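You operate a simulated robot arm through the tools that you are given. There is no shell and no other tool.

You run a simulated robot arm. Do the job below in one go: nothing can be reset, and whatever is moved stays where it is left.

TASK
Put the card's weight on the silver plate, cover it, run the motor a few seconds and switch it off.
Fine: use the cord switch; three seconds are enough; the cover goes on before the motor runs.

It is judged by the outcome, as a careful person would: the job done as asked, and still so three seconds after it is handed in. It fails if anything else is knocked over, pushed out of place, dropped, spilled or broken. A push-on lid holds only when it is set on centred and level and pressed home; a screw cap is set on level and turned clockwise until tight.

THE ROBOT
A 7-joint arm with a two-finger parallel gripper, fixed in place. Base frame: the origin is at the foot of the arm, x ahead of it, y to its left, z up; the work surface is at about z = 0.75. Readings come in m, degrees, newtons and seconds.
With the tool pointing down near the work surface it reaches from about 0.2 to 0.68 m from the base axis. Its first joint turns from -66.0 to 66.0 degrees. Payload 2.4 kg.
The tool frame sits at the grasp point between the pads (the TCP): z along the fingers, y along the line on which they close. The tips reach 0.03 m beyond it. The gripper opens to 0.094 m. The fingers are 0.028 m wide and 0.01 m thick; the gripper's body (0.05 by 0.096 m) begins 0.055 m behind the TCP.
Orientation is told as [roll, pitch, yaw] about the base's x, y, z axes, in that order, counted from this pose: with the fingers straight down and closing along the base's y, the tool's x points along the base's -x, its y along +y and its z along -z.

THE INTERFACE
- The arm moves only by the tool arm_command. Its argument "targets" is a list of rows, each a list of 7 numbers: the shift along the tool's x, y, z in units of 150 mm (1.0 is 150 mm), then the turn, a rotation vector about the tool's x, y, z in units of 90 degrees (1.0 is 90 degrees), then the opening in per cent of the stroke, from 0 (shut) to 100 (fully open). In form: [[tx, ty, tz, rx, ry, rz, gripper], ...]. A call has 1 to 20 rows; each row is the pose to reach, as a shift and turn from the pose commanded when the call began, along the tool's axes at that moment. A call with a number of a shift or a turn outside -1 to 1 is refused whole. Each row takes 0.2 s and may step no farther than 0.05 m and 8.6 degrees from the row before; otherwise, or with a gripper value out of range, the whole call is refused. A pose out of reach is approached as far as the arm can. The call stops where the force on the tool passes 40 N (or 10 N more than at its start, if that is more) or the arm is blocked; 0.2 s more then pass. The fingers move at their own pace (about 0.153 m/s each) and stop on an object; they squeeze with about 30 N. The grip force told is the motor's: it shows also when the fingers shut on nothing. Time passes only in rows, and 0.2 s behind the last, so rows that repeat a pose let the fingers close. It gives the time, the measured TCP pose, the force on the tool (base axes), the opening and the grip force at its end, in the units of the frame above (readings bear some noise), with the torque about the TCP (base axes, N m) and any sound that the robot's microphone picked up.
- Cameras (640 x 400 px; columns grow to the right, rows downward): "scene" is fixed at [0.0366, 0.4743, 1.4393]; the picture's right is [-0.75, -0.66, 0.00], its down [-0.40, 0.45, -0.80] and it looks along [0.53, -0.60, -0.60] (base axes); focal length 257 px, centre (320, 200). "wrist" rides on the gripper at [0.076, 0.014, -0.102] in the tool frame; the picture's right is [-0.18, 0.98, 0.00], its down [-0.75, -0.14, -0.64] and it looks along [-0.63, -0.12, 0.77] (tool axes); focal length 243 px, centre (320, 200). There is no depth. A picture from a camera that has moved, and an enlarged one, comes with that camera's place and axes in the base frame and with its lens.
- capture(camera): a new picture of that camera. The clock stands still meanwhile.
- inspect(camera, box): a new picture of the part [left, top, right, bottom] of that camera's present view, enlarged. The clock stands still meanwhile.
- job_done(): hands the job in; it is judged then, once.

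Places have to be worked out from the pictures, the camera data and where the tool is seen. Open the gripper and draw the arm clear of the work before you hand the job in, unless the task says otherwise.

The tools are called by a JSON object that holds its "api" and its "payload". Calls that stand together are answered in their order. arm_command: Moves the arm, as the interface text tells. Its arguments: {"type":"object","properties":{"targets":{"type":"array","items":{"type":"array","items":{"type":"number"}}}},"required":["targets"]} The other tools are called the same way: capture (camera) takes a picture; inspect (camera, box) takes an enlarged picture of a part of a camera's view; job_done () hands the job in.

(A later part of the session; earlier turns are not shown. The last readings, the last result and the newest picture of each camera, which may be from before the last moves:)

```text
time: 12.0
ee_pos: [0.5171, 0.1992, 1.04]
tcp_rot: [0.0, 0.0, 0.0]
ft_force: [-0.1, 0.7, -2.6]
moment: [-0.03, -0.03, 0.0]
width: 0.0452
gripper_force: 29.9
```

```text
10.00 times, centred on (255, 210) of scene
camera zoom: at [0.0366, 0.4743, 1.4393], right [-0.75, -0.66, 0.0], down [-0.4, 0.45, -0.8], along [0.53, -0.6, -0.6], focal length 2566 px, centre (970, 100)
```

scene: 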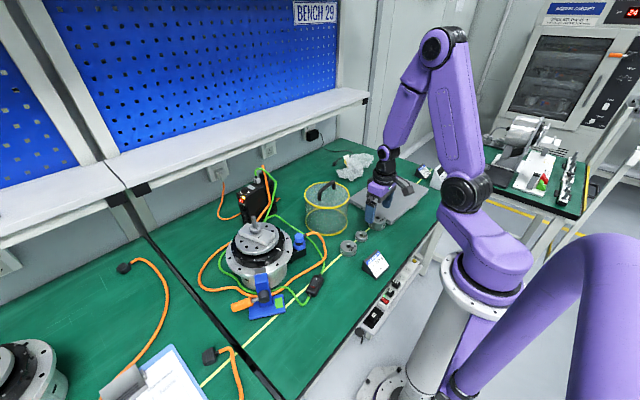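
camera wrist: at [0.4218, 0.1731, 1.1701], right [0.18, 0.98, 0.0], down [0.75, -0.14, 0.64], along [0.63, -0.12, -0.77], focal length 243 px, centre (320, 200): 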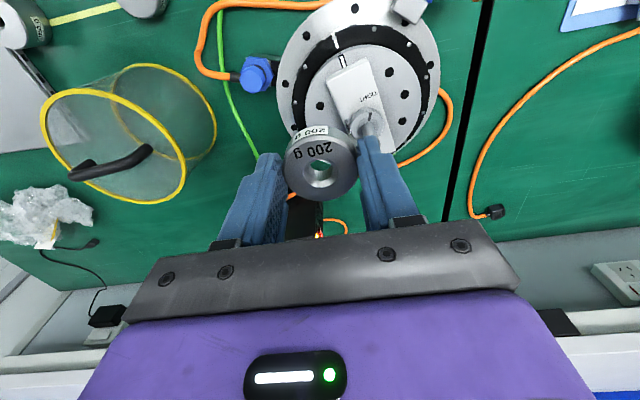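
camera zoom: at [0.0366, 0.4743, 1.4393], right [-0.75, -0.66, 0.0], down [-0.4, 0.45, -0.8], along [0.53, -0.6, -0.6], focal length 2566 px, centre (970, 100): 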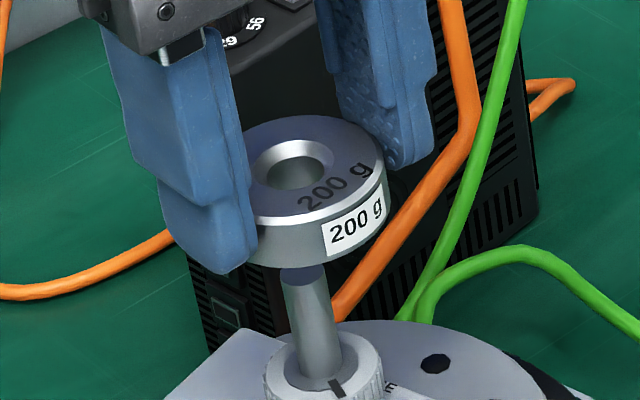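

From both views the post seems about 2 mm further in +x and +y than the hole's axis. I back off in x so the wrist camera sees the post top freely, to pin it down.

{"api": "arm_command", "payload": {"targets": [[0.15, 0, -0.03, 0, 0, 0, 0], [0.3, 0, -0.03, 0, 0, 0, 0]]}}

{"api": "inspect", "payload": {"camera": "wrist", "box": [270, 90, 370, 170]}}

{"api": "inspect", "payload": {"camera": "scene", "box": [240, 200, 280, 232]}}

```text
time: 12.6
ee_pos: [0.4717, 0.2001, 1.0447]
tcp_rot: [0.0, 0.0, 0.0]
ft_force: [0.6, 0.2, -2.8]
moment: [0.0, 0.0, -0.03]
width: 0.045
gripper_force: 29.7
```

```text
5.00 times, centred on (320, 130) of wrist
camera zoom: at [0.3951, 0.2134, 1.1474], right [0.18, 0.98, 0.0], down [0.75, -0.14, 0.64], along [0.63, -0.12, -0.77], focal length 1213 px, centre (320, 550)
```

zoom: 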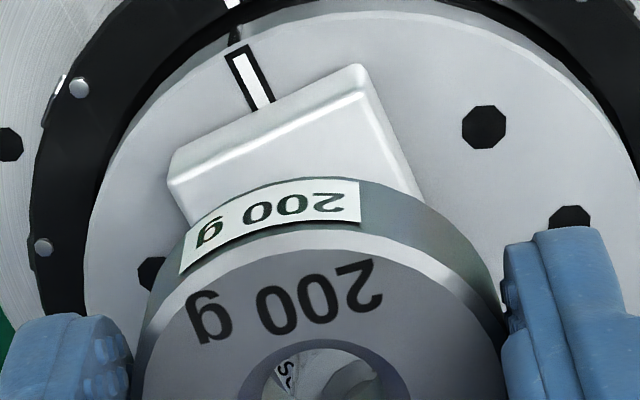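

```text
12.50 times, centred on (260, 216) of scene
camera zoom: at [0.0366, 0.4743, 1.4393], right [-0.75, -0.66, 0.0], down [-0.4, 0.45, -0.8], along [0.53, -0.6, -0.6], focal length 3207 px, centre (1070, 0)
```

zoom: 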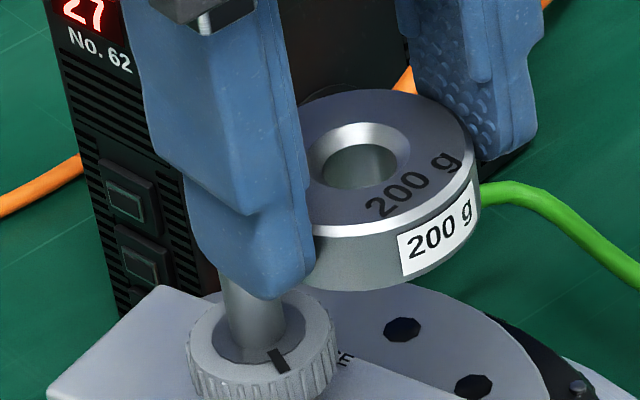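

I raise and move forward so the camera looks more steeply down on the post, above the held weight in the picture.

{"api": "arm_command", "payload": {"targets": [[0, 0, -0.2, 0, 0, 0, 0], [0, 0, -0.4, 0, 0, 0, 0], [-0.25, 0, -0.43, 0, 0, 0, 0], [-0.47, 0, -0.43, 0, 0, 0, 0]]}}

{"api": "capture", "payload": {"camera": "wrist"}}

{"api": "inspect", "payload": {"camera": "wrist", "box": [280, 50, 360, 114]}}

{"api": "inspect", "payload": {"camera": "scene", "box": [240, 200, 280, 232]}}

{"api": "capture", "payload": {"camera": "scene"}}

```text
time: 13.6
ee_pos: [0.542, 0.198, 1.1088]
tcp_rot: [-0.1, 0.1, 0.0]
ft_force: [0.3, -0.2, -1.8]
moment: [-0.01, 0.01, -0.01]
width: 0.0449
gripper_force: 29.7
```

```text
taken
camera wrist: at [0.4665, 0.2126, 1.2121], right [0.18, 0.98, 0.0], down [0.75, -0.14, 0.64], along [0.63, -0.12, -0.77], focal length 243 px, centre (320, 200)
```

wrist: 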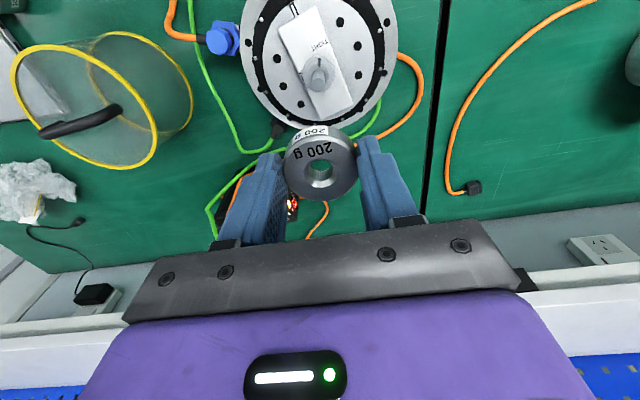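

```text
6.25 times, centred on (320, 82) of wrist
camera zoom: at [0.4665, 0.2126, 1.2121], right [0.18, 0.98, 0.0], down [0.75, -0.14, 0.64], along [0.63, -0.12, -0.77], focal length 1516 px, centre (320, 938)
```

zoom: 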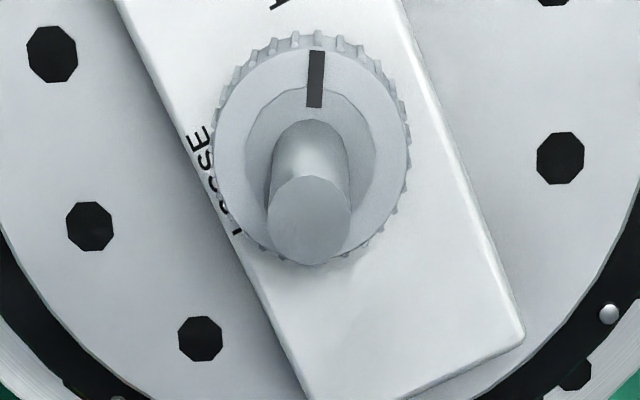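

```text
12.50 times, centred on (260, 216) of scene
camera zoom: at [0.0366, 0.4743, 1.4393], right [-0.75, -0.66, 0.0], down [-0.4, 0.45, -0.8], along [0.53, -0.6, -0.6], focal length 3207 px, centre (1070, 0)
```

zoom: 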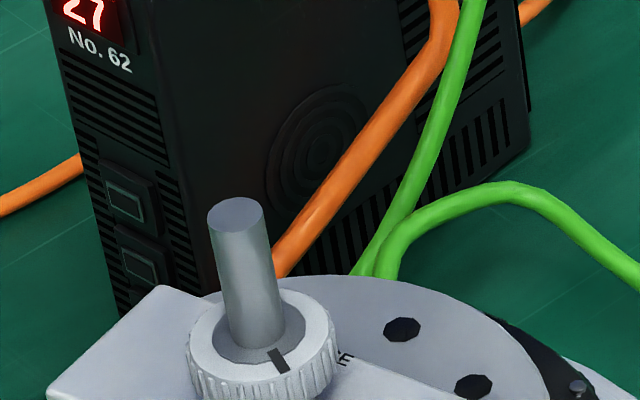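

```text
taken
```

scene: 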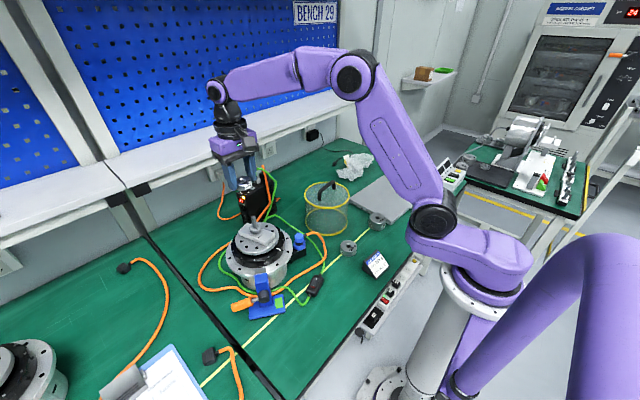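

The post top and knob now give a consistent fix near (0.522, 0.2015). I bring the weight over that spot, just above the post, and check again.

{"api": "arm_command", "payload": {"targets": [[0.07, 0.008, 0, 0, 0, 0, 0], [0.143, 0.016, 0.1, 0, 0, 0, 0], [0.143, 0.016, 0.3, 0, 0, 0, 0], [0.143, 0.016, 0.45, 0, 0, 0, 0]]}}

{"api": "inspect", "payload": {"camera": "scene", "box": [235, 200, 275, 232]}}

{"api": "inspect", "payload": {"camera": "wrist", "box": [280, 110, 360, 174]}}

```text
time: 14.6
ee_pos: [0.5214, 0.2009, 1.0406]
tcp_rot: [0.0, 0.0, -0.1]
ft_force: [-0.8, 0.5, -2.7]
moment: [0.0, -0.01, 0.0]
width: 0.0448
gripper_force: 29.7
```

```text
12.50 times, centred on (255, 216) of scene
camera zoom: at [0.0366, 0.4743, 1.4393], right [-0.75, -0.66, 0.0], down [-0.4, 0.45, -0.8], along [0.53, -0.6, -0.6], focal length 3207 px, centre (1132, 0)
```

zoom: 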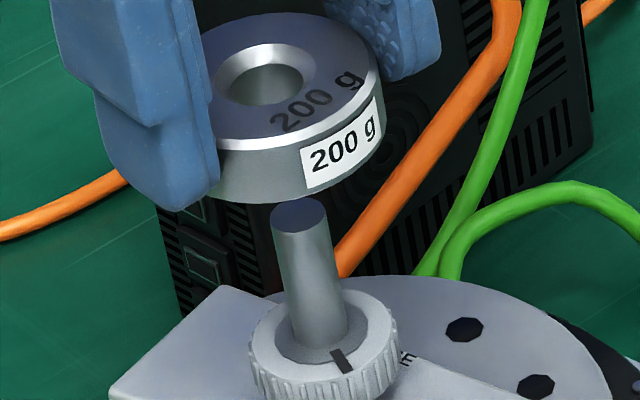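

```text
6.25 times, centred on (320, 142) of wrist
camera zoom: at [0.4444, 0.2158, 1.1437], right [0.18, 0.98, 0.0], down [0.75, -0.14, 0.64], along [0.63, -0.12, -0.77], focal length 1516 px, centre (320, 562)
```

zoom: 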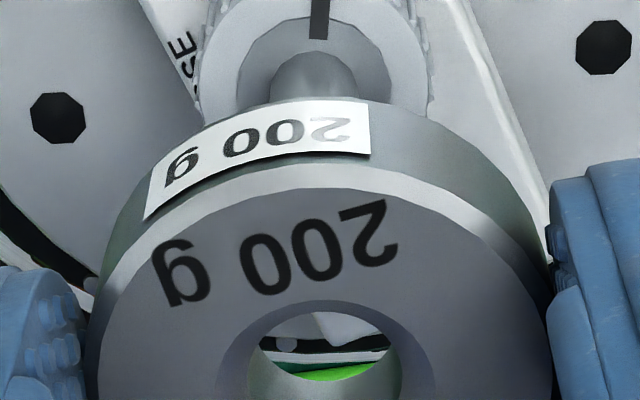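

Comparing hole, post top and knob in both views, the weight should go about 1.7 mm back in x and 0.6 mm in -y. I correct, lower to just above the post and check once more.

{"api": "arm_command", "payload": {"targets": [[0.011, -0.004, 0, 0, 0, 0, 0], [0.011, -0.004, 0.085, 0, 0, 0, 0], [0.011, -0.004, 0.085, 0, 0, 0, 0]]}}

{"api": "inspect", "payload": {"camera": "scene", "box": [240, 202, 270, 226]}}

{"api": "inspect", "payload": {"camera": "wrist", "box": [280, 110, 360, 174]}}

```text
time: 15.4
ee_pos: [0.5185, 0.2006, 1.0288]
tcp_rot: [0.0, -0.1, 0.0]
ft_force: [0.4, -0.4, -1.5]
moment: [-0.02, -0.05, -0.01]
width: 0.045
gripper_force: 29.8
```

```text
16.00 times, centred on (255, 214) of scene
camera zoom: at [0.0366, 0.4743, 1.4393], right [-0.75, -0.66, 0.0], down [-0.4, 0.45, -0.8], along [0.53, -0.6, -0.6], focal length 4106 px, centre (1360, -24)
```

zoom: 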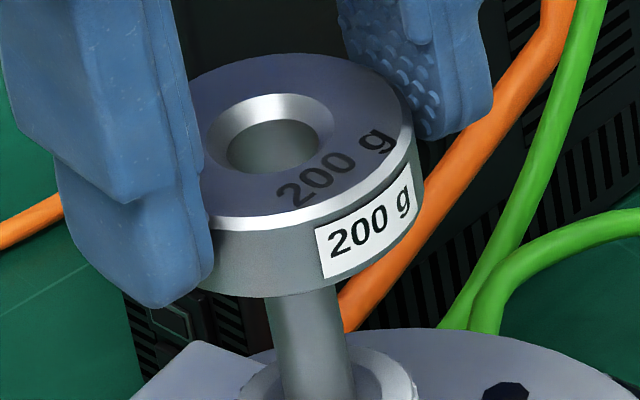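

```text
6.25 times, centred on (320, 142) of wrist
camera zoom: at [0.4428, 0.2153, 1.1312], right [0.18, 0.98, 0.0], down [0.75, -0.14, 0.64], along [0.63, -0.12, -0.77], focal length 1516 px, centre (320, 562)
```

zoom: 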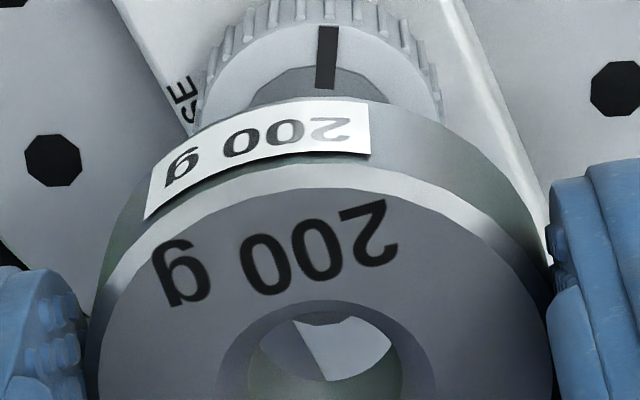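

Both views now show the hole coaxial with the post to within about half a millimetre. I lower in small steps, watching the force.

{"api": "arm_command", "payload": {"targets": [[0, 0, 0.03, 0, 0, 0, 0], [0, 0, 0.06, 0, 0, 0, 0], [0, 0, 0.08, 0, 0, 0, 0]]}}

{"api": "inspect", "payload": {"camera": "scene", "box": [240, 202, 270, 226]}}

{"api": "inspect", "payload": {"camera": "wrist", "box": [280, 130, 360, 194]}}

```text
time: 16.2
ee_pos: [0.5194, 0.2004, 1.0171]
tcp_rot: [-0.1, -0.1, 0.0]
ft_force: [-0.4, 0.1, -2.2]
moment: [0.02, 0.05, 0.03]
width: 0.0451
gripper_force: 30.0
```

```text
16.00 times, centred on (255, 214) of scene
camera zoom: at [0.0366, 0.4743, 1.4393], right [-0.75, -0.66, 0.0], down [-0.4, 0.45, -0.8], along [0.53, -0.6, -0.6], focal length 4106 px, centre (1360, -24)
```

zoom: 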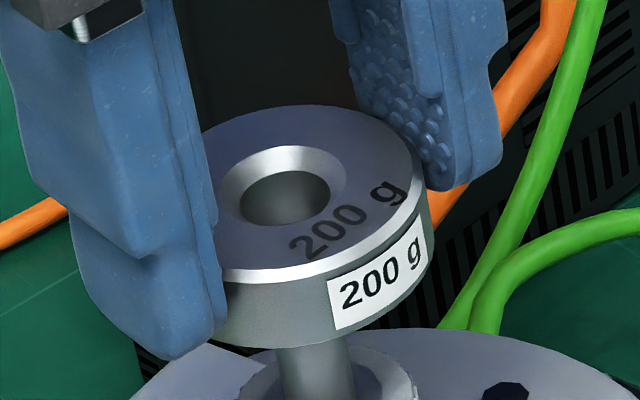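

```text
6.25 times, centred on (320, 162) of wrist
camera zoom: at [0.4428, 0.2151, 1.1197], right [0.18, 0.98, 0.0], down [0.75, -0.14, 0.64], along [0.63, -0.12, -0.77], focal length 1516 px, centre (320, 438)
```

zoom: 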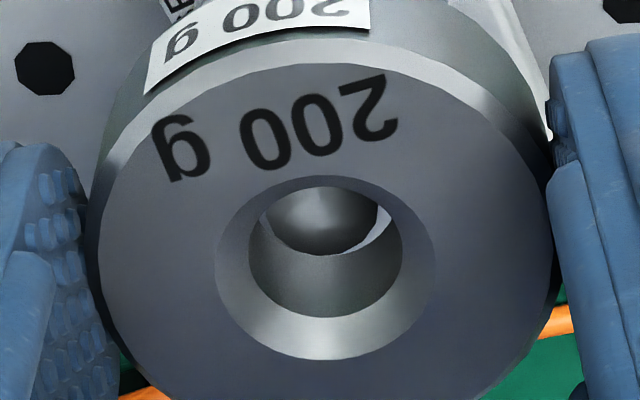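

The post's top already sits inside the hole (about 7 mm) without contact force. I continue down with a tiny -y trim, toward the knob's top face.

{"api": "arm_command", "payload": {"targets": [[0, -0.002, 0.04, 0, 0, 0, 0], [0, -0.002, 0.08, 0, 0, 0, 0], [0, -0.002, 0.12, 0, 0, 0, 0], [0, -0.002, 0.15, 0, 0, 0, 0]]}}

{"api": "inspect", "payload": {"camera": "scene", "box": [240, 206, 280, 238]}}

{"api": "inspect", "payload": {"camera": "wrist", "box": [280, 130, 360, 194]}}

```text
time: 17.2
ee_pos: [0.5214, 0.1992, 0.9946]
tcp_rot: [0.0, -0.3, -0.1]
ft_force: [11.5, -3.4, 2.5]
moment: [-0.13, -0.35, -0.02]
width: 0.045
gripper_force: 30.1
```

```text
12.50 times, centred on (260, 222) of scene
camera zoom: at [0.0369, 0.4742, 1.4393], right [-0.75, -0.66, 0.0], down [-0.4, 0.45, -0.8], along [0.53, -0.6, -0.6], focal length 3207 px, centre (1070, -75)
```

zoom: 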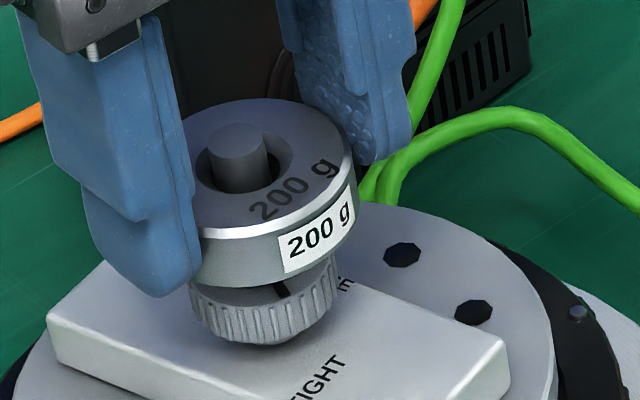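

```text
6.25 times, centred on (320, 162) of wrist
camera zoom: at [0.4439, 0.2141, 1.0973], right [0.19, 0.98, 0.0], down [0.75, -0.14, 0.64], along [0.63, -0.12, -0.76], focal length 1516 px, centre (320, 438)
```

zoom: 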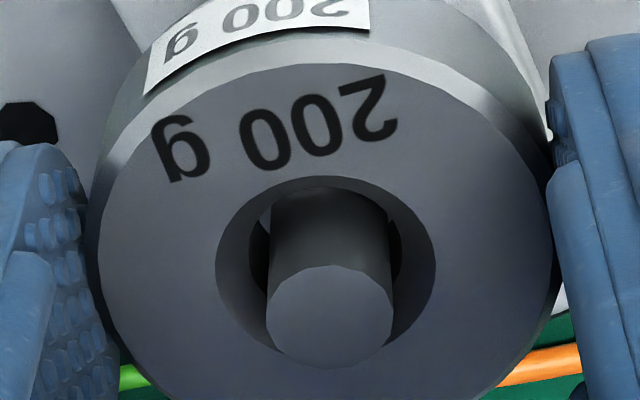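

The weight is on the post but the post presses it toward +x and -y (11 N), so I ease the arm that way, then read again.

{"api": "arm_command", "payload": {"targets": [[-0.01, -0.004, 0, 0, 0, 0, 0], [-0.018, -0.006, 0, 0, 0, 0, 0]]}}

```text
time: 17.8
ee_pos: [0.5202, 0.1996, 0.9943]
tcp_rot: [-0.1, 0.3, -0.1]
ft_force: [4.3, -1.9, -2.2]
moment: [-0.09, -0.1, -0.03]
width: 0.0451
gripper_force: 30.6
```

The side force fell to 4 N; one more small step the same way, then down gently.

{"api": "arm_command", "payload": {"targets": [[-0.009, -0.005, 0, 0, 0, 0, 0], [-0.009, -0.005, 0.015, 0, 0, 0, 0], [-0.009, -0.005, 0.03, 0, 0, 0, 0]]}}

{"api": "inspect", "payload": {"camera": "scene", "box": [240, 206, 280, 238]}}

```text
time: 18.6
ee_pos: [0.5234, 0.1992, 0.9887]
tcp_rot: [0.0, 0.1, 0.0]
ft_force: [-0.6, -0.4, -1.4]
moment: [-0.01, 0.01, -0.02]
width: 0.0451
gripper_force: 30.1
```

```text
12.50 times, centred on (260, 222) of scene
camera zoom: at [0.0366, 0.4743, 1.4393], right [-0.75, -0.66, 0.0], down [-0.4, 0.45, -0.8], along [0.53, -0.6, -0.6], focal length 3207 px, centre (1070, -75)
```

zoom: 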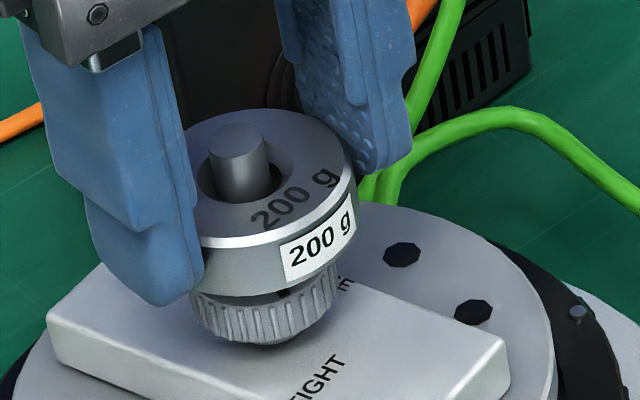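

Forces are gone and it slides freely; a small gap to the knob remains. I lower until it touches.

{"api": "arm_command", "payload": {"targets": [[0, 0, 0.012, 0, 0, 0, 0], [0, 0, 0.024, 0, 0, 0, 0]]}}

{"api": "inspect", "payload": {"camera": "scene", "box": [240, 206, 280, 238]}}

```text
time: 19.2
ee_pos: [0.5222, 0.1987, 0.9871]
tcp_rot: [0.0, 0.1, 0.1]
ft_force: [0.1, 0.3, -2.1]
moment: [-0.01, 0.01, 0.03]
width: 0.0451
gripper_force: 30.2
```

```text
12.50 times, centred on (260, 222) of scene
camera zoom: at [0.0366, 0.4743, 1.4393], right [-0.75, -0.66, 0.0], down [-0.4, 0.45, -0.8], along [0.53, -0.6, -0.6], focal length 3207 px, centre (1070, -75)
```

zoom: 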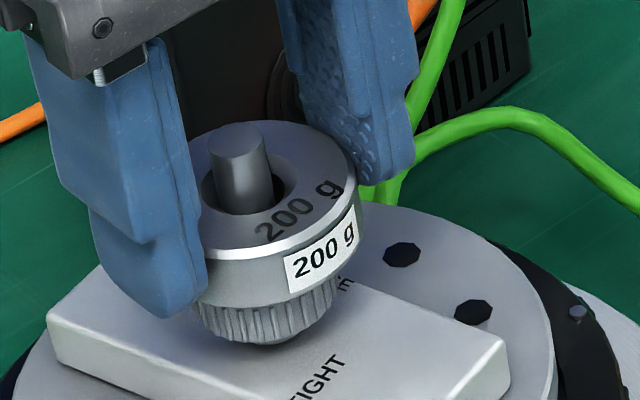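

Almost seated, still no vertical force. I lower another couple of millimetres at a time.

{"api": "arm_command", "payload": {"targets": [[0, 0, 0.008, 0, 0, 0, 0], [0, 0, 0.016, 0, 0, 0, 0]]}}

{"api": "inspect", "payload": {"camera": "scene", "box": [240, 206, 280, 238]}}

```text
time: 19.8
ee_pos: [0.5222, 0.1982, 0.9853]
tcp_rot: [0.0, 0.1, -0.1]
ft_force: [0.0, -0.4, -2.3]
moment: [0.04, 0.05, -0.01]
width: 0.045
gripper_force: 30.4
```

```text
12.50 times, centred on (260, 222) of scene
camera zoom: at [0.0366, 0.4743, 1.4393], right [-0.75, -0.66, 0.0], down [-0.4, 0.45, -0.8], along [0.53, -0.6, -0.6], focal length 3207 px, centre (1070, -75)
```

zoom: 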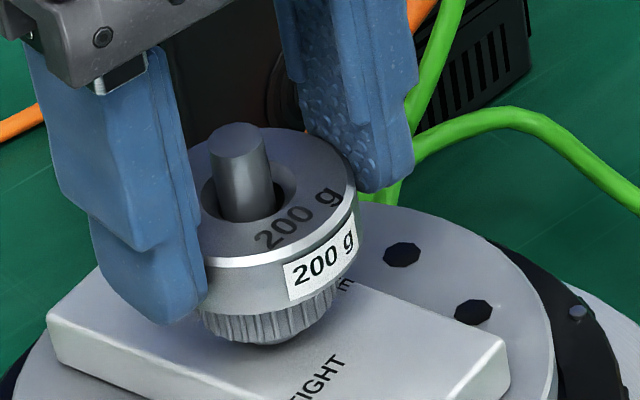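

{"api": "arm_command", "payload": {"targets": [[0, 0, 0.01, 0, 0, 0, 0], [0, 0, 0.02, 0, 0, 0, 0]]}}

{"api": "inspect", "payload": {"camera": "scene", "box": [240, 206, 280, 238]}}

```text
time: 20.4
ee_pos: [0.523, 0.1994, 0.9824]
tcp_rot: [0.0, -0.1, 0.0]
ft_force: [-4.9, -1.4, 12.5]
moment: [-0.09, 0.31, -0.02]
width: 0.0452
gripper_force: 30.1
```

```text
12.50 times, centred on (260, 222) of scene
camera zoom: at [0.0362, 0.4742, 1.4394], right [-0.75, -0.66, 0.0], down [-0.4, 0.45, -0.8], along [0.53, -0.6, -0.6], focal length 3207 px, centre (1070, -75)
```

zoom: 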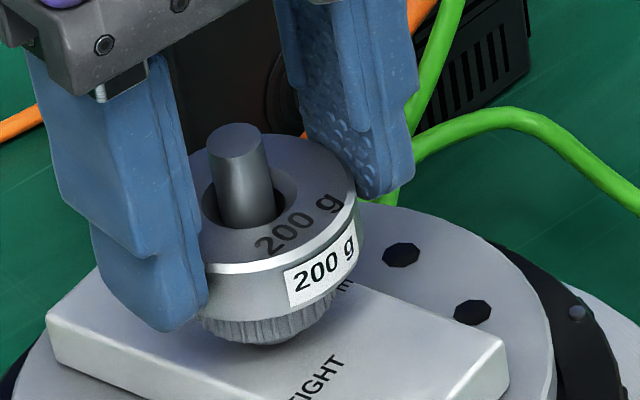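

It rests on the knob (12 N contact). I release it and rise straight up.

{"api": "arm_command", "payload": {"targets": [[0, 0, -0.006, 0, 0, 0, 0], [0, 0, -0.006, 0, 0, 0, 70], [0, 0, -0.006, 0, 0, 0, 70], [0, 0, -0.15, 0, 0, 0, 70], [0, 0, -0.4, 0, 0, 0, 70], [0, 0, -0.65, 0, 0, 0, 70]]}}

{"api": "inspect", "payload": {"camera": "scene", "box": [220, 190, 300, 254]}}

{"api": "inspect", "payload": {"camera": "wrist", "box": [240, 60, 400, 188]}}

```text
time: 21.8
ee_pos: [0.5211, 0.1993, 1.0775]
tcp_rot: [0.0, 0.0, -0.1]
ft_force: [-0.4, -0.5, -0.6]
moment: [-0.03, 0.01, 0.02]
width: 0.0659
gripper_force: 0.0
```

```text
6.25 times, centred on (260, 222) of scene
camera zoom: at [0.0366, 0.4743, 1.4393], right [-0.75, -0.66, 0.0], down [-0.4, 0.45, -0.8], along [0.53, -0.6, -0.6], focal length 1604 px, centre (695, 62)
```

zoom: 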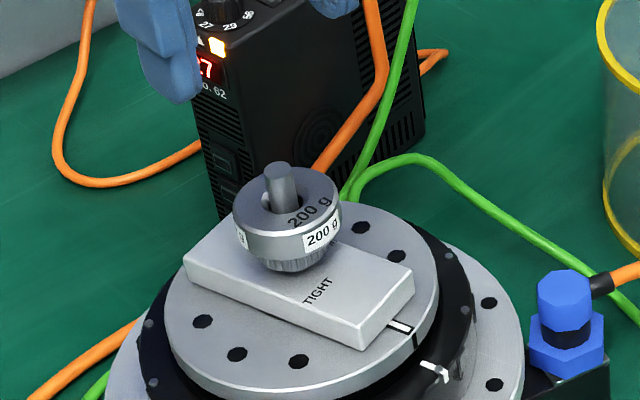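

```text
3.12 times, centred on (320, 124) of wrist
camera zoom: at [0.446, 0.2136, 1.1809], right [0.18, 0.98, 0.0], down [0.75, -0.14, 0.64], along [0.63, -0.12, -0.77], focal length 758 px, centre (320, 438)
```

zoom: 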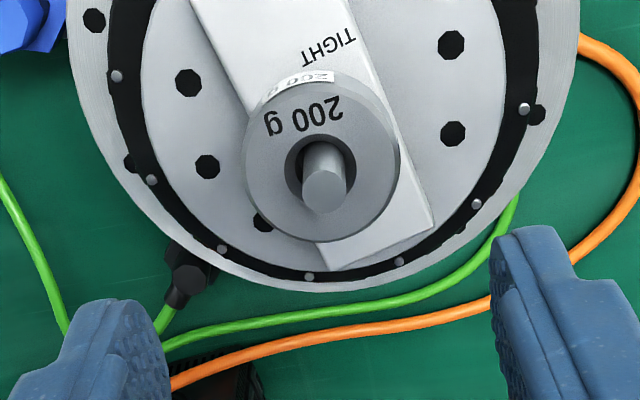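

The weight sits level on the post. Next I take a full view of the motor to find its axis, ring and flange for the cover.

{"api": "arm_command", "payload": {"targets": [[0.1, 0, -0.2, 0, 0, 0, 70], [0.35, 0, -0.35, 0, 0, 0, 85], [0.5, 0, -0.5, 0, 0, 0, 100]]}}

{"api": "capture", "payload": {"camera": "wrist"}}

{"api": "inspect", "payload": {"camera": "wrist", "box": [245, 60, 425, 204]}}

{"api": "inspect", "payload": {"camera": "scene", "box": [215, 200, 315, 280]}}

{"api": "inspect", "payload": {"camera": "scene", "box": [290, 170, 370, 242]}}

```text
time: 22.6
ee_pos: [0.4462, 0.1995, 1.1528]
tcp_rot: [0.0, 0.0, 0.0]
ft_force: [-0.7, -0.5, 0.8]
moment: [0.03, -0.02, -0.02]
width: 0.0941
gripper_force: 0.0
```

```text
taken
camera wrist: at [0.3706, 0.2135, 1.2561], right [0.18, 0.98, 0.0], down [0.75, -0.14, 0.64], along [0.63, -0.12, -0.77], focal length 243 px, centre (320, 200)
```

wrist: 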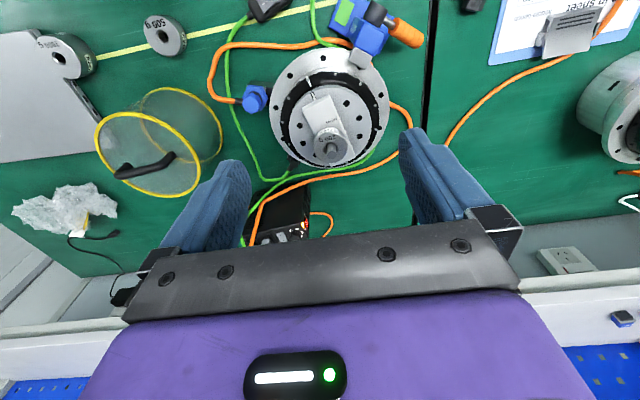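

```text
2.78 times, centred on (335, 132) of wrist
camera zoom: at [0.3706, 0.2135, 1.2561], right [0.18, 0.98, 0.0], down [0.75, -0.14, 0.64], along [0.63, -0.12, -0.77], focal length 674 px, centre (278, 389)
```

zoom: 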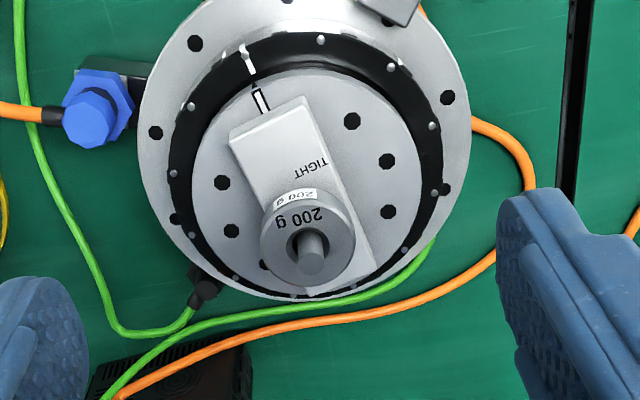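

```text
5.00 times, centred on (265, 240) of scene
camera zoom: at [0.0366, 0.4743, 1.4393], right [-0.75, -0.66, 0.0], down [-0.4, 0.45, -0.8], along [0.53, -0.6, -0.6], focal length 1283 px, centre (595, 0)
```

zoom: 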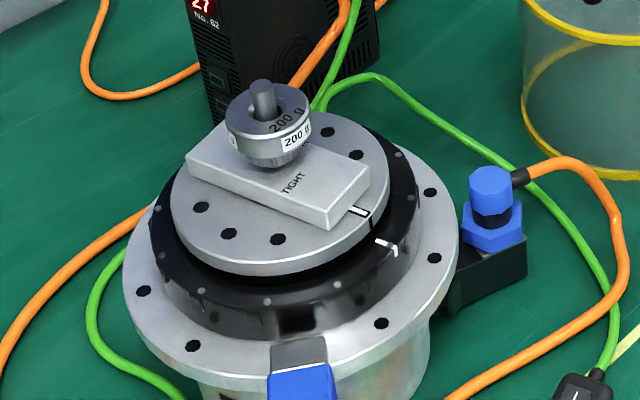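

```text
5.56 times, centred on (330, 206) of scene
camera zoom: at [0.0366, 0.4743, 1.4393], right [-0.75, -0.66, 0.0], down [-0.4, 0.45, -0.8], along [0.53, -0.6, -0.6], focal length 1426 px, centre (264, 167)
```

zoom: 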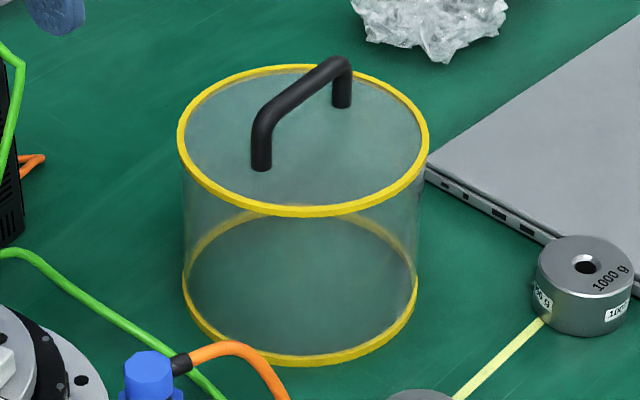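

The cover's axis is at about (0.526, -0.122), top z≈0.885, its handle bar running along y at z≈0.926. I need the fingers to close along x, so I turn the tool 90° while moving toward it.

{"api": "arm_command", "payload": {"targets": [[-0.05, -0.09, 0.02, 0, 0, -0.09, 100], [-0.1, -0.18, 0.05, 0, 0, -0.18, 100], [-0.15, -0.27, 0.08, 0, 0, -0.27, 100], [-0.2, -0.36, 0.1, 0, 0, -0.36, 100], [-0.25, -0.45, 0.12, 0, 0, -0.45, 100], [-0.3, -0.54, 0.14, 0, 0, -0.54, 100], [-0.35, -0.63, 0.16, 0, 0, -0.63, 100], [-0.4, -0.72, 0.18, 0, 0, -0.72, 100], [-0.44, -0.81, 0.2, 0, 0, -0.81, 100], [-0.48, -0.9, 0.21, 0, 0, -0.9, 100], [-0.52, -1.0, 0.21, 0, 0, -0.99, 100]]}}

{"api": "capture", "payload": {"camera": "scene"}}

{"api": "capture", "payload": {"camera": "wrist"}}

```text
time: 25.0
ee_pos: [0.5261, 0.0488, 1.1215]
tcp_rot: [0.0, 0.0, 89.3]
ft_force: [-0.7, 0.1, -0.1]
moment: [0.02, 0.02, 0.02]
width: 0.0941
gripper_force: 0.0
```

```text
taken
```

scene: 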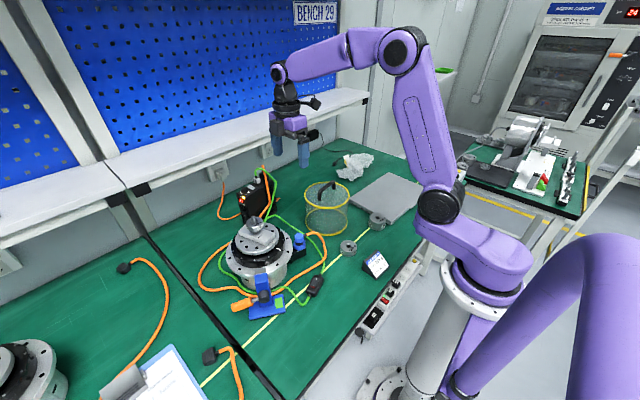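

```text
taken
camera wrist: at [0.5106, -0.0271, 1.2244], right [-0.98, 0.2, 0.0], down [0.15, 0.75, 0.64], along [0.13, 0.63, -0.77], focal length 243 px, centre (320, 200)
```

wrist: 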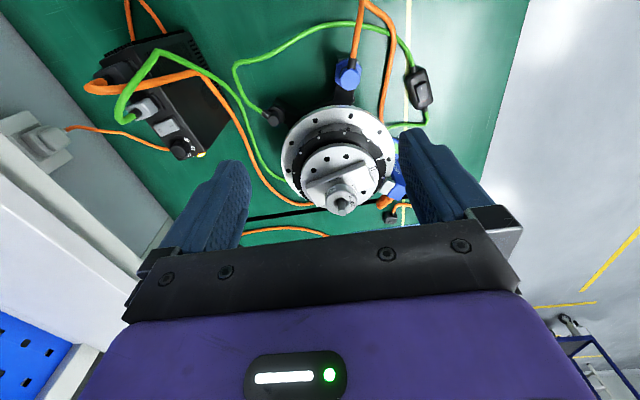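

The tool is turned; the camera looks along +y. I move above the cover's handle.

{"api": "arm_command", "payload": {"targets": [[0.25, 0, 0.05, 0, 0, 0, 100], [0.5, 0, 0.1, 0, 0, 0, 100], [0.75, 0, 0.2, 0, 0, 0, 100], [1.0, 0, 0.3, 0, 0, 0, 100]]}}

{"api": "arm_command", "payload": {"targets": [[0.2, 0, 0, 0, 0, 0, 100], [0.4, 0, 0.1, 0, 0, 0, 100]]}}

{"api": "capture", "payload": {"camera": "wrist"}}

{"api": "inspect", "payload": {"camera": "scene", "box": [270, 130, 390, 250]}}

```text
time: 26.0
ee_pos: [0.5247, -0.1012, 1.0758]
tcp_rot: [0.1, -0.1, 89.2]
ft_force: [-0.2, 0.2, 0.5]
moment: [-0.04, 0.0, -0.01]
width: 0.0939
gripper_force: 0.1
```

```text
time: 26.6
ee_pos: [0.523, -0.1612, 1.0607]
tcp_rot: [-0.1, -0.1, 89.0]
ft_force: [0.7, -1.0, 0.8]
moment: [-0.02, -0.02, -0.04]
width: 0.0938
gripper_force: 0.0
```

```text
taken
camera wrist: at [0.5069, -0.2377, 1.1644], right [-0.98, 0.2, 0.0], down [0.15, 0.75, 0.64], along [0.13, 0.63, -0.77], focal length 243 px, centre (320, 200)
```

wrist: 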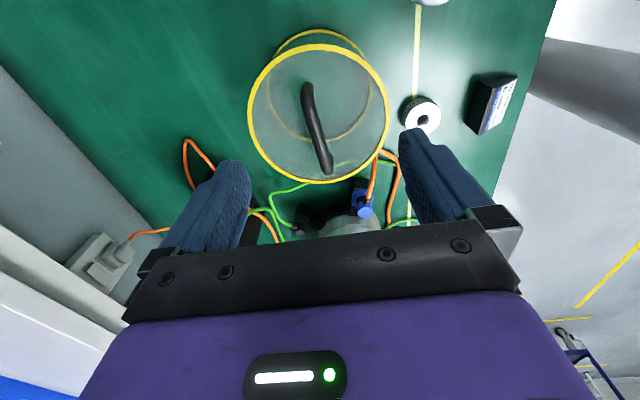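

```text
3.33 times, centred on (330, 190) of scene
camera zoom: at [0.0366, 0.4743, 1.4393], right [-0.75, -0.66, 0.0], down [-0.4, 0.45, -0.8], along [0.53, -0.6, -0.6], focal length 855 px, centre (287, 233)
```

zoom: 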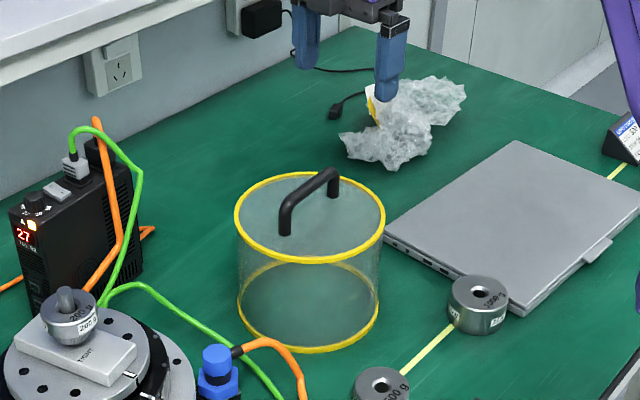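

I zoom on the handle to compute its centre and direction.

{"api": "inspect", "payload": {"camera": "wrist", "box": [240, 70, 400, 198]}}

```text
3.12 times, centred on (320, 134) of wrist
camera zoom: at [0.5069, -0.2377, 1.1644], right [-0.98, 0.2, 0.0], down [0.15, 0.75, 0.64], along [0.13, 0.63, -0.77], focal length 758 px, centre (320, 406)
```

zoom: 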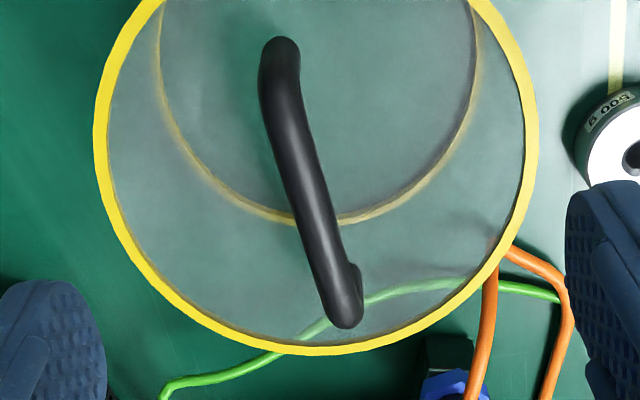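

The handle bar's centre comes out near (0.5285, -0.128), turned about 2° from y. I align over it and lower to just above the bar.

{"api": "arm_command", "payload": {"targets": [[-0.11, -0.018, 0.1, 0, 0, -0.017, 100], [-0.22, -0.037, 0.25, 0, 0, -0.035, 100], [-0.22, -0.037, 0.42, 0, 0, -0.035, 100], [-0.22, -0.037, 0.57, 0, 0, -0.035, 100]]}}

{"api": "capture", "payload": {"camera": "wrist"}}

{"api": "inspect", "payload": {"camera": "scene", "box": [290, 150, 370, 214]}}

```text
time: 27.6
ee_pos: [0.5283, -0.1272, 0.9766]
tcp_rot: [0.1, 0.0, 92.3]
ft_force: [0.6, -0.2, 0.2]
moment: [-0.01, -0.02, 0.01]
width: 0.0941
gripper_force: 0.1
```

```text
taken
camera wrist: at [0.5173, -0.2038, 1.079], right [-0.99, 0.14, 0.0], down [0.11, 0.76, 0.64], along [0.09, 0.64, -0.77], focal length 243 px, centre (320, 200)
```

wrist: 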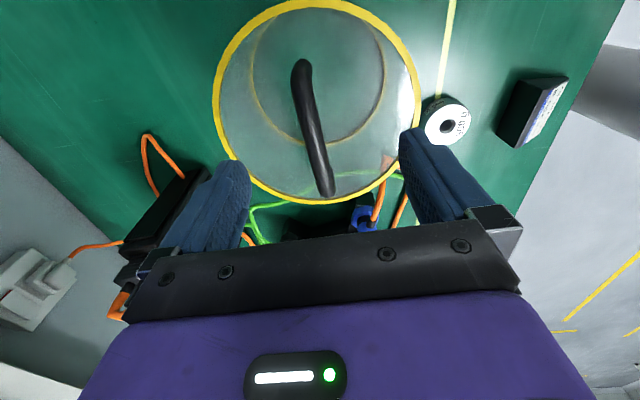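

```text
6.25 times, centred on (330, 182) of scene
camera zoom: at [0.0366, 0.4743, 1.4393], right [-0.75, -0.66, 0.0], down [-0.4, 0.45, -0.8], along [0.53, -0.6, -0.6], focal length 1604 px, centre (258, 312)
```

zoom: 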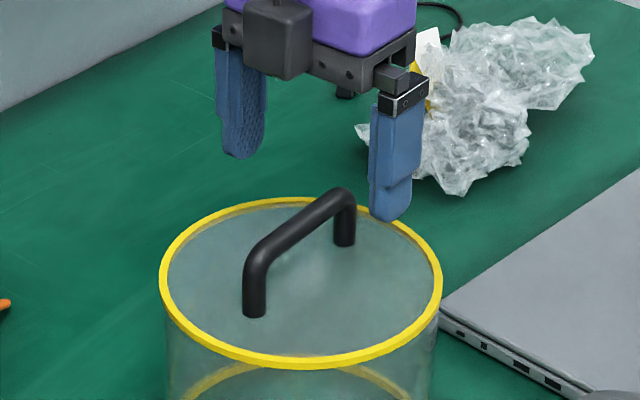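

The bar is well between the fingers (about 1.5 mm offset, which I trim). I lower to the bar and close.

{"api": "arm_command", "payload": {"targets": [[0, -0.01, 0.12, 0, 0, 0, 100], [0, -0.01, 0.24, 0, 0, 0, 80], [0, -0.01, 0.325, 0, 0, 0, 50], [0, -0.01, 0.325, 0, 0, 0, 0], [0, -0.01, 0.325, 0, 0, 0, 0], [0, -0.01, 0.325, 0, 0, 0, 0]]}}

{"api": "inspect", "payload": {"camera": "scene", "box": [290, 160, 370, 240]}}

{"api": "capture", "payload": {"camera": "wrist"}}

```text
time: 29.0
ee_pos: [0.531, -0.1274, 0.9262]
tcp_rot: [0.0, 0.0, 92.4]
ft_force: [2.4, -1.8, 2.8]
moment: [-0.16, -0.03, 0.06]
width: 0.0135
gripper_force: 29.9
```

```text
5.00 times, centred on (330, 200) of scene
camera zoom: at [0.0366, 0.4743, 1.4393], right [-0.75, -0.66, 0.0], down [-0.4, 0.45, -0.8], along [0.53, -0.6, -0.6], focal length 1283 px, centre (270, 200)
```

zoom: 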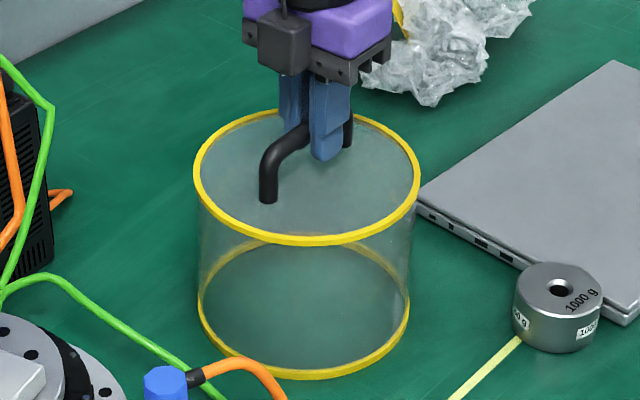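

```text
taken
camera wrist: at [0.5191, -0.2047, 1.0309], right [-0.99, 0.15, 0.0], down [0.11, 0.76, 0.64], along [0.09, 0.63, -0.77], focal length 243 px, centre (320, 200)
```

wrist: 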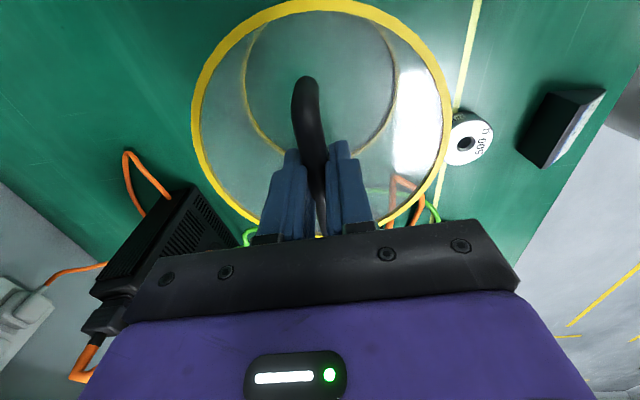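

The handle is gripped (13.5 mm). I lift slightly and use force/torque and picture to see how the cover hangs.

{"api": "arm_command", "payload": {"targets": [[0, 0, -0.05, 0, 0, 0, 0], [0, 0, -0.1, 0, 0, 0, 0], [0, 0, -0.2, 0, 0, 0, 0], [0, 0, -0.2, 0, 0, 0, 0], [0, 0, -0.2, 0, 0, 0, 0]]}}

{"api": "inspect", "payload": {"camera": "scene", "box": [290, 150, 370, 230]}}

{"api": "capture", "payload": {"camera": "wrist"}}

```text
time: 30.2
ee_pos: [0.5298, -0.1285, 0.9589]
tcp_rot: [0.0, -0.1, 92.3]
ft_force: [0.7, -0.6, -2.0]
moment: [0.02, 0.01, 0.01]
width: 0.0135
gripper_force: 29.2
```

```text
5.00 times, centred on (330, 190) of scene
camera zoom: at [0.0366, 0.4743, 1.4393], right [-0.75, -0.66, 0.0], down [-0.4, 0.45, -0.8], along [0.53, -0.6, -0.6], focal length 1283 px, centre (270, 250)
```

zoom: 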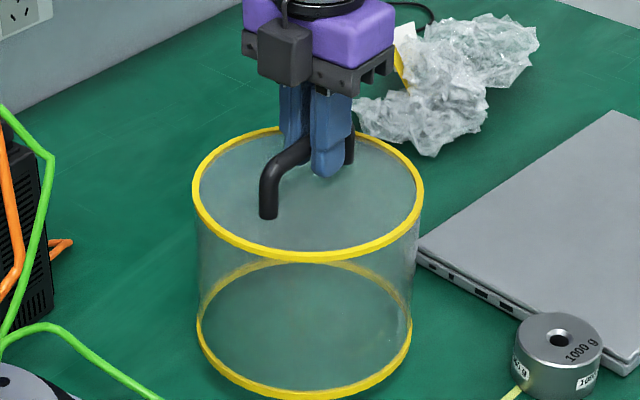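

```text
taken
camera wrist: at [0.5191, -0.205, 1.0607], right [-0.99, 0.15, 0.0], down [0.11, 0.76, 0.64], along [0.09, 0.64, -0.77], focal length 243 px, centre (320, 200)
```

wrist: 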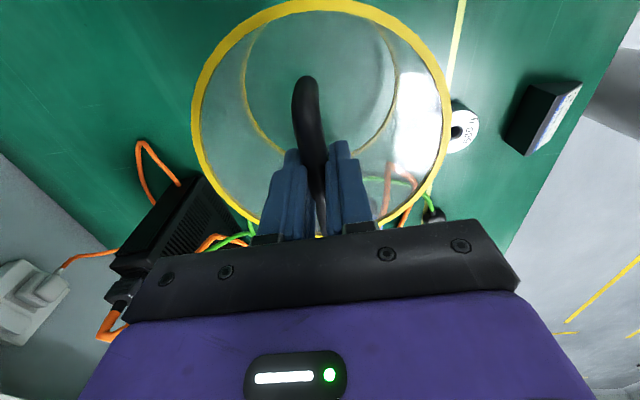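

It lifts level and weighs about 2 N. I raise it high enough for its rim to clear the post (TCP z≈1.21).

{"api": "arm_command", "payload": {"targets": [[0, 0, -0.2, 0, 0, 0, 0], [0, 0, -0.4, 0, 0, 0, 0], [0, 0, -0.6, 0, 0, 0, 0], [0, 0, -0.8, 0, 0, 0, 0], [0, 0, -1.0, 0, 0, 0, 0]]}}

{"api": "arm_command", "payload": {"targets": [[0, 0, -0.2, 0, 0, 0, 0], [0, 0, -0.4, 0, 0, 0, 0], [0, 0, -0.6, 0, 0, 0, 0], [0, 0, -0.72, 0, 0, 0, 0]]}}

{"api": "capture", "payload": {"camera": "scene"}}

{"api": "capture", "payload": {"camera": "wrist"}}

```text
time: 31.4
ee_pos: [0.5302, -0.1278, 1.1079]
tcp_rot: [0.0, 0.1, 92.2]
ft_force: [-0.2, -0.5, -2.5]
moment: [-0.03, 0.0, -0.01]
width: 0.0133
gripper_force: 29.8
```

```text
time: 32.4
ee_pos: [0.5311, -0.1282, 1.2165]
tcp_rot: [0.0, 0.0, 92.3]
ft_force: [1.1, -0.7, -1.8]
moment: [-0.04, 0.03, -0.01]
width: 0.0134
gripper_force: 29.9
```

```text
taken
```

scene: 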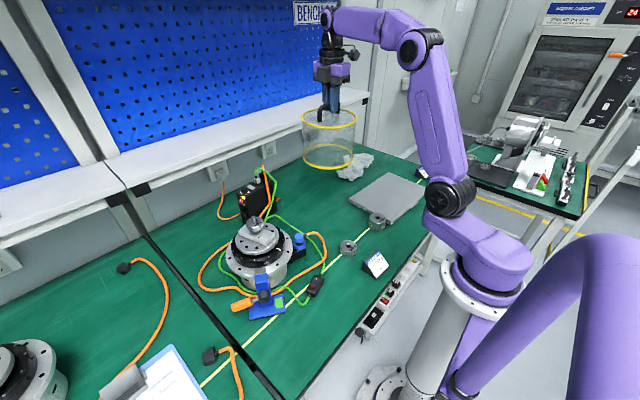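

```text
taken
camera wrist: at [0.5194, -0.205, 1.3193], right [-0.99, 0.15, 0.0], down [0.11, 0.76, 0.64], along [0.09, 0.64, -0.77], focal length 243 px, centre (320, 200)
```

wrist: 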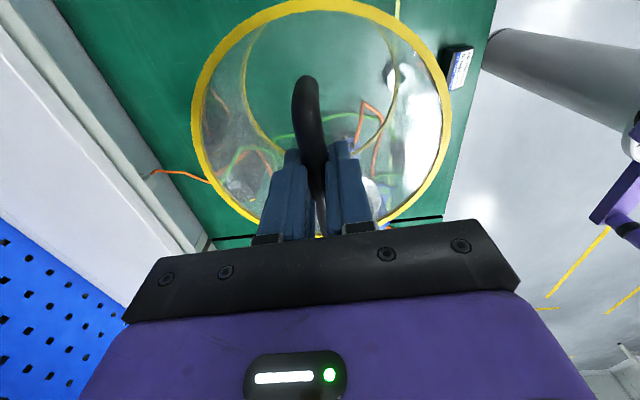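

Next I carry the cover across toward the motor at this height.

{"api": "arm_command", "payload": {"targets": [[-0.15, 0, 0, 0, 0, 0, 0], [-0.35, 0, 0, 0, 0, 0, 0], [-0.55, 0, 0, 0, 0, 0, 0], [-0.75, 0, 0, 0, 0, 0, 0], [-0.95, 0, 0, 0, 0, 0, 0]]}}

{"api": "arm_command", "payload": {"targets": [[-0.2, 0, 0, 0, 0, 0, 0], [-0.4, 0, 0, 0, 0, 0, 0], [-0.6, 0, 0, 0, 0, 0, 0], [-0.8, 0, 0, 0, 0, 0, 0], [-0.95, 0, 0, 0, 0, 0, 0]]}}

{"api": "arm_command", "payload": {"targets": [[-0.15, 0.003, 0, 0, 0, 0, 0], [-0.265, 0.007, 0, 0, 0, 0, 0], [-0.265, 0.007, 0, 0, 0, 0, 0]]}}

{"api": "capture", "payload": {"camera": "scene"}}

{"api": "capture", "payload": {"camera": "wrist"}}

```text
time: 33.6
ee_pos: [0.5231, 0.0136, 1.2158]
tcp_rot: [0.0, -0.1, 92.2]
ft_force: [-0.6, 0.7, -2.8]
moment: [-0.02, 0.0, 0.0]
width: 0.0135
gripper_force: 29.6
```

```text
time: 34.8
ee_pos: [0.5195, 0.1577, 1.2146]
tcp_rot: [0.0, -0.1, 92.2]
ft_force: [-0.2, 0.3, -2.8]
moment: [-0.02, 0.01, 0.0]
width: 0.0135
gripper_force: 29.7
```

```text
time: 35.6
ee_pos: [0.5172, 0.197, 1.2159]
tcp_rot: [-0.1, -0.1, 92.1]
ft_force: [0.0, 0.1, -3.0]
moment: [-0.02, -0.03, -0.01]
width: 0.0131
gripper_force: 30.2
```

```text
taken
```

scene: 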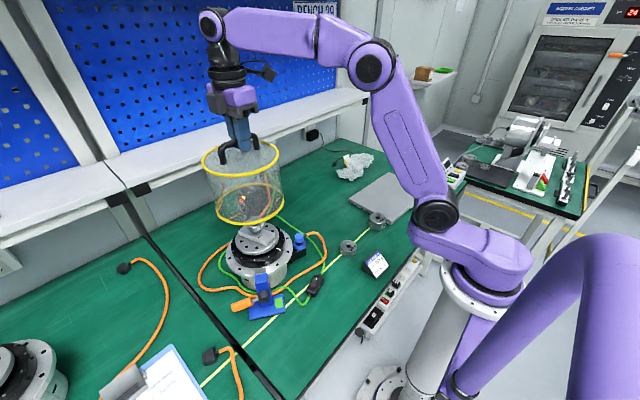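

```text
taken
camera wrist: at [0.5049, 0.1199, 1.3186], right [-0.99, 0.15, 0.0], down [0.11, 0.76, 0.64], along [0.09, 0.64, -0.77], focal length 243 px, centre (320, 200)
```

wrist: 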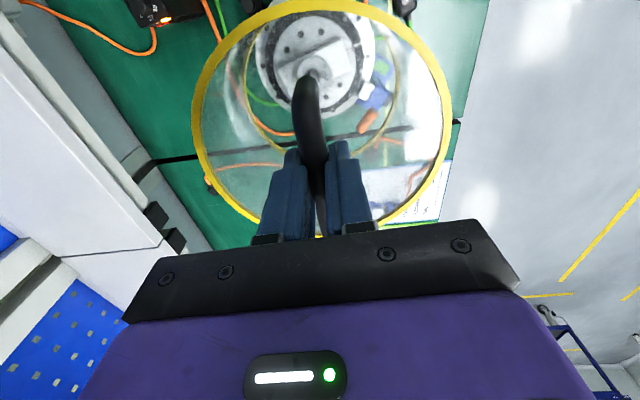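

I zoom in on cover and motor in the scene view to compare their axes.

{"api": "inspect", "payload": {"camera": "scene", "box": [190, 130, 320, 300]}}

{"api": "inspect", "payload": {"camera": "wrist", "box": [180, 0, 460, 220]}}

```text
2.35 times, centred on (255, 215) of scene
camera zoom: at [0.0366, 0.4743, 1.4393], right [-0.75, -0.66, 0.0], down [-0.4, 0.45, -0.8], along [0.53, -0.6, -0.6], focal length 604 px, centre (473, 165)
```

zoom: 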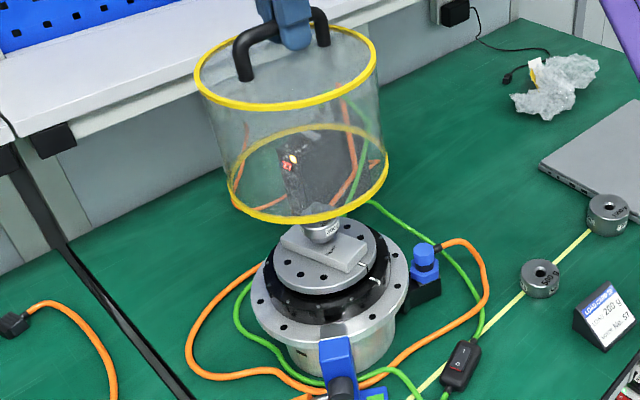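

```text
1.82 times, centred on (320, 110) of wrist
camera zoom: at [0.5049, 0.1199, 1.3186], right [-0.99, 0.15, 0.0], down [0.11, 0.76, 0.64], along [0.09, 0.64, -0.77], focal length 441 px, centre (320, 364)
```

zoom: 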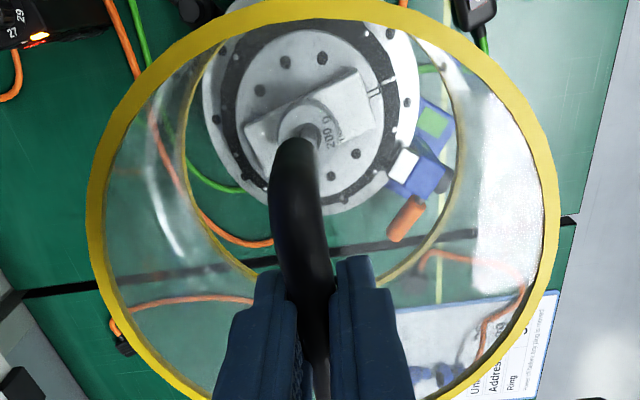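

The lateral offsets disagree slightly, so I measure the motor's and the cover's rims at higher zoom in the wrist view.

{"api": "inspect", "payload": {"camera": "wrist", "box": [260, 0, 380, 96]}}

{"api": "inspect", "payload": {"camera": "scene", "box": [230, 205, 290, 265]}}

```text
4.17 times, centred on (320, 48) of wrist
camera zoom: at [0.5049, 0.1199, 1.3186], right [-0.99, 0.15, 0.0], down [0.11, 0.76, 0.64], along [0.09, 0.64, -0.77], focal length 1011 px, centre (320, 833)
```

zoom: 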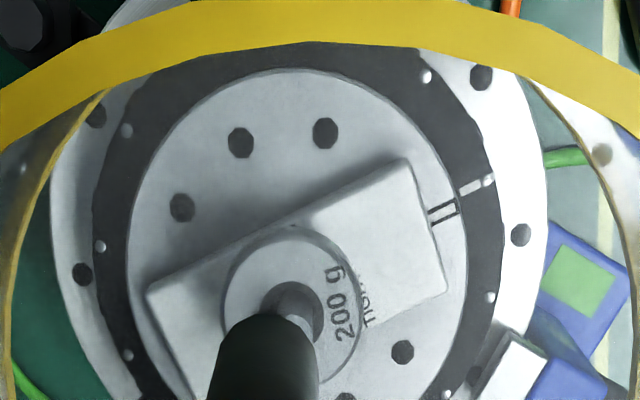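

```text
6.67 times, centred on (260, 235) of scene
camera zoom: at [0.0366, 0.4743, 1.4393], right [-0.75, -0.66, 0.0], down [-0.4, 0.45, -0.8], along [0.53, -0.6, -0.6], focal length 1711 px, centre (720, -33)
```

zoom: 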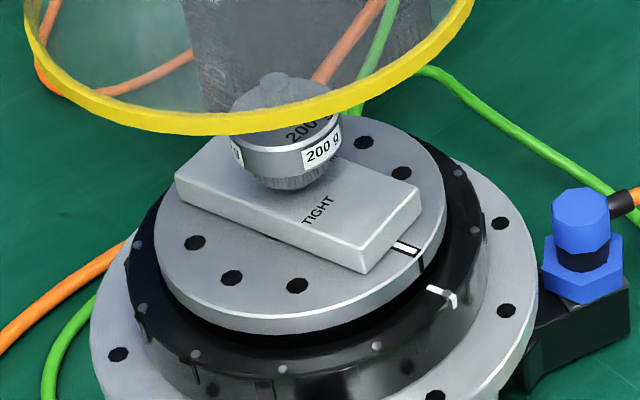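

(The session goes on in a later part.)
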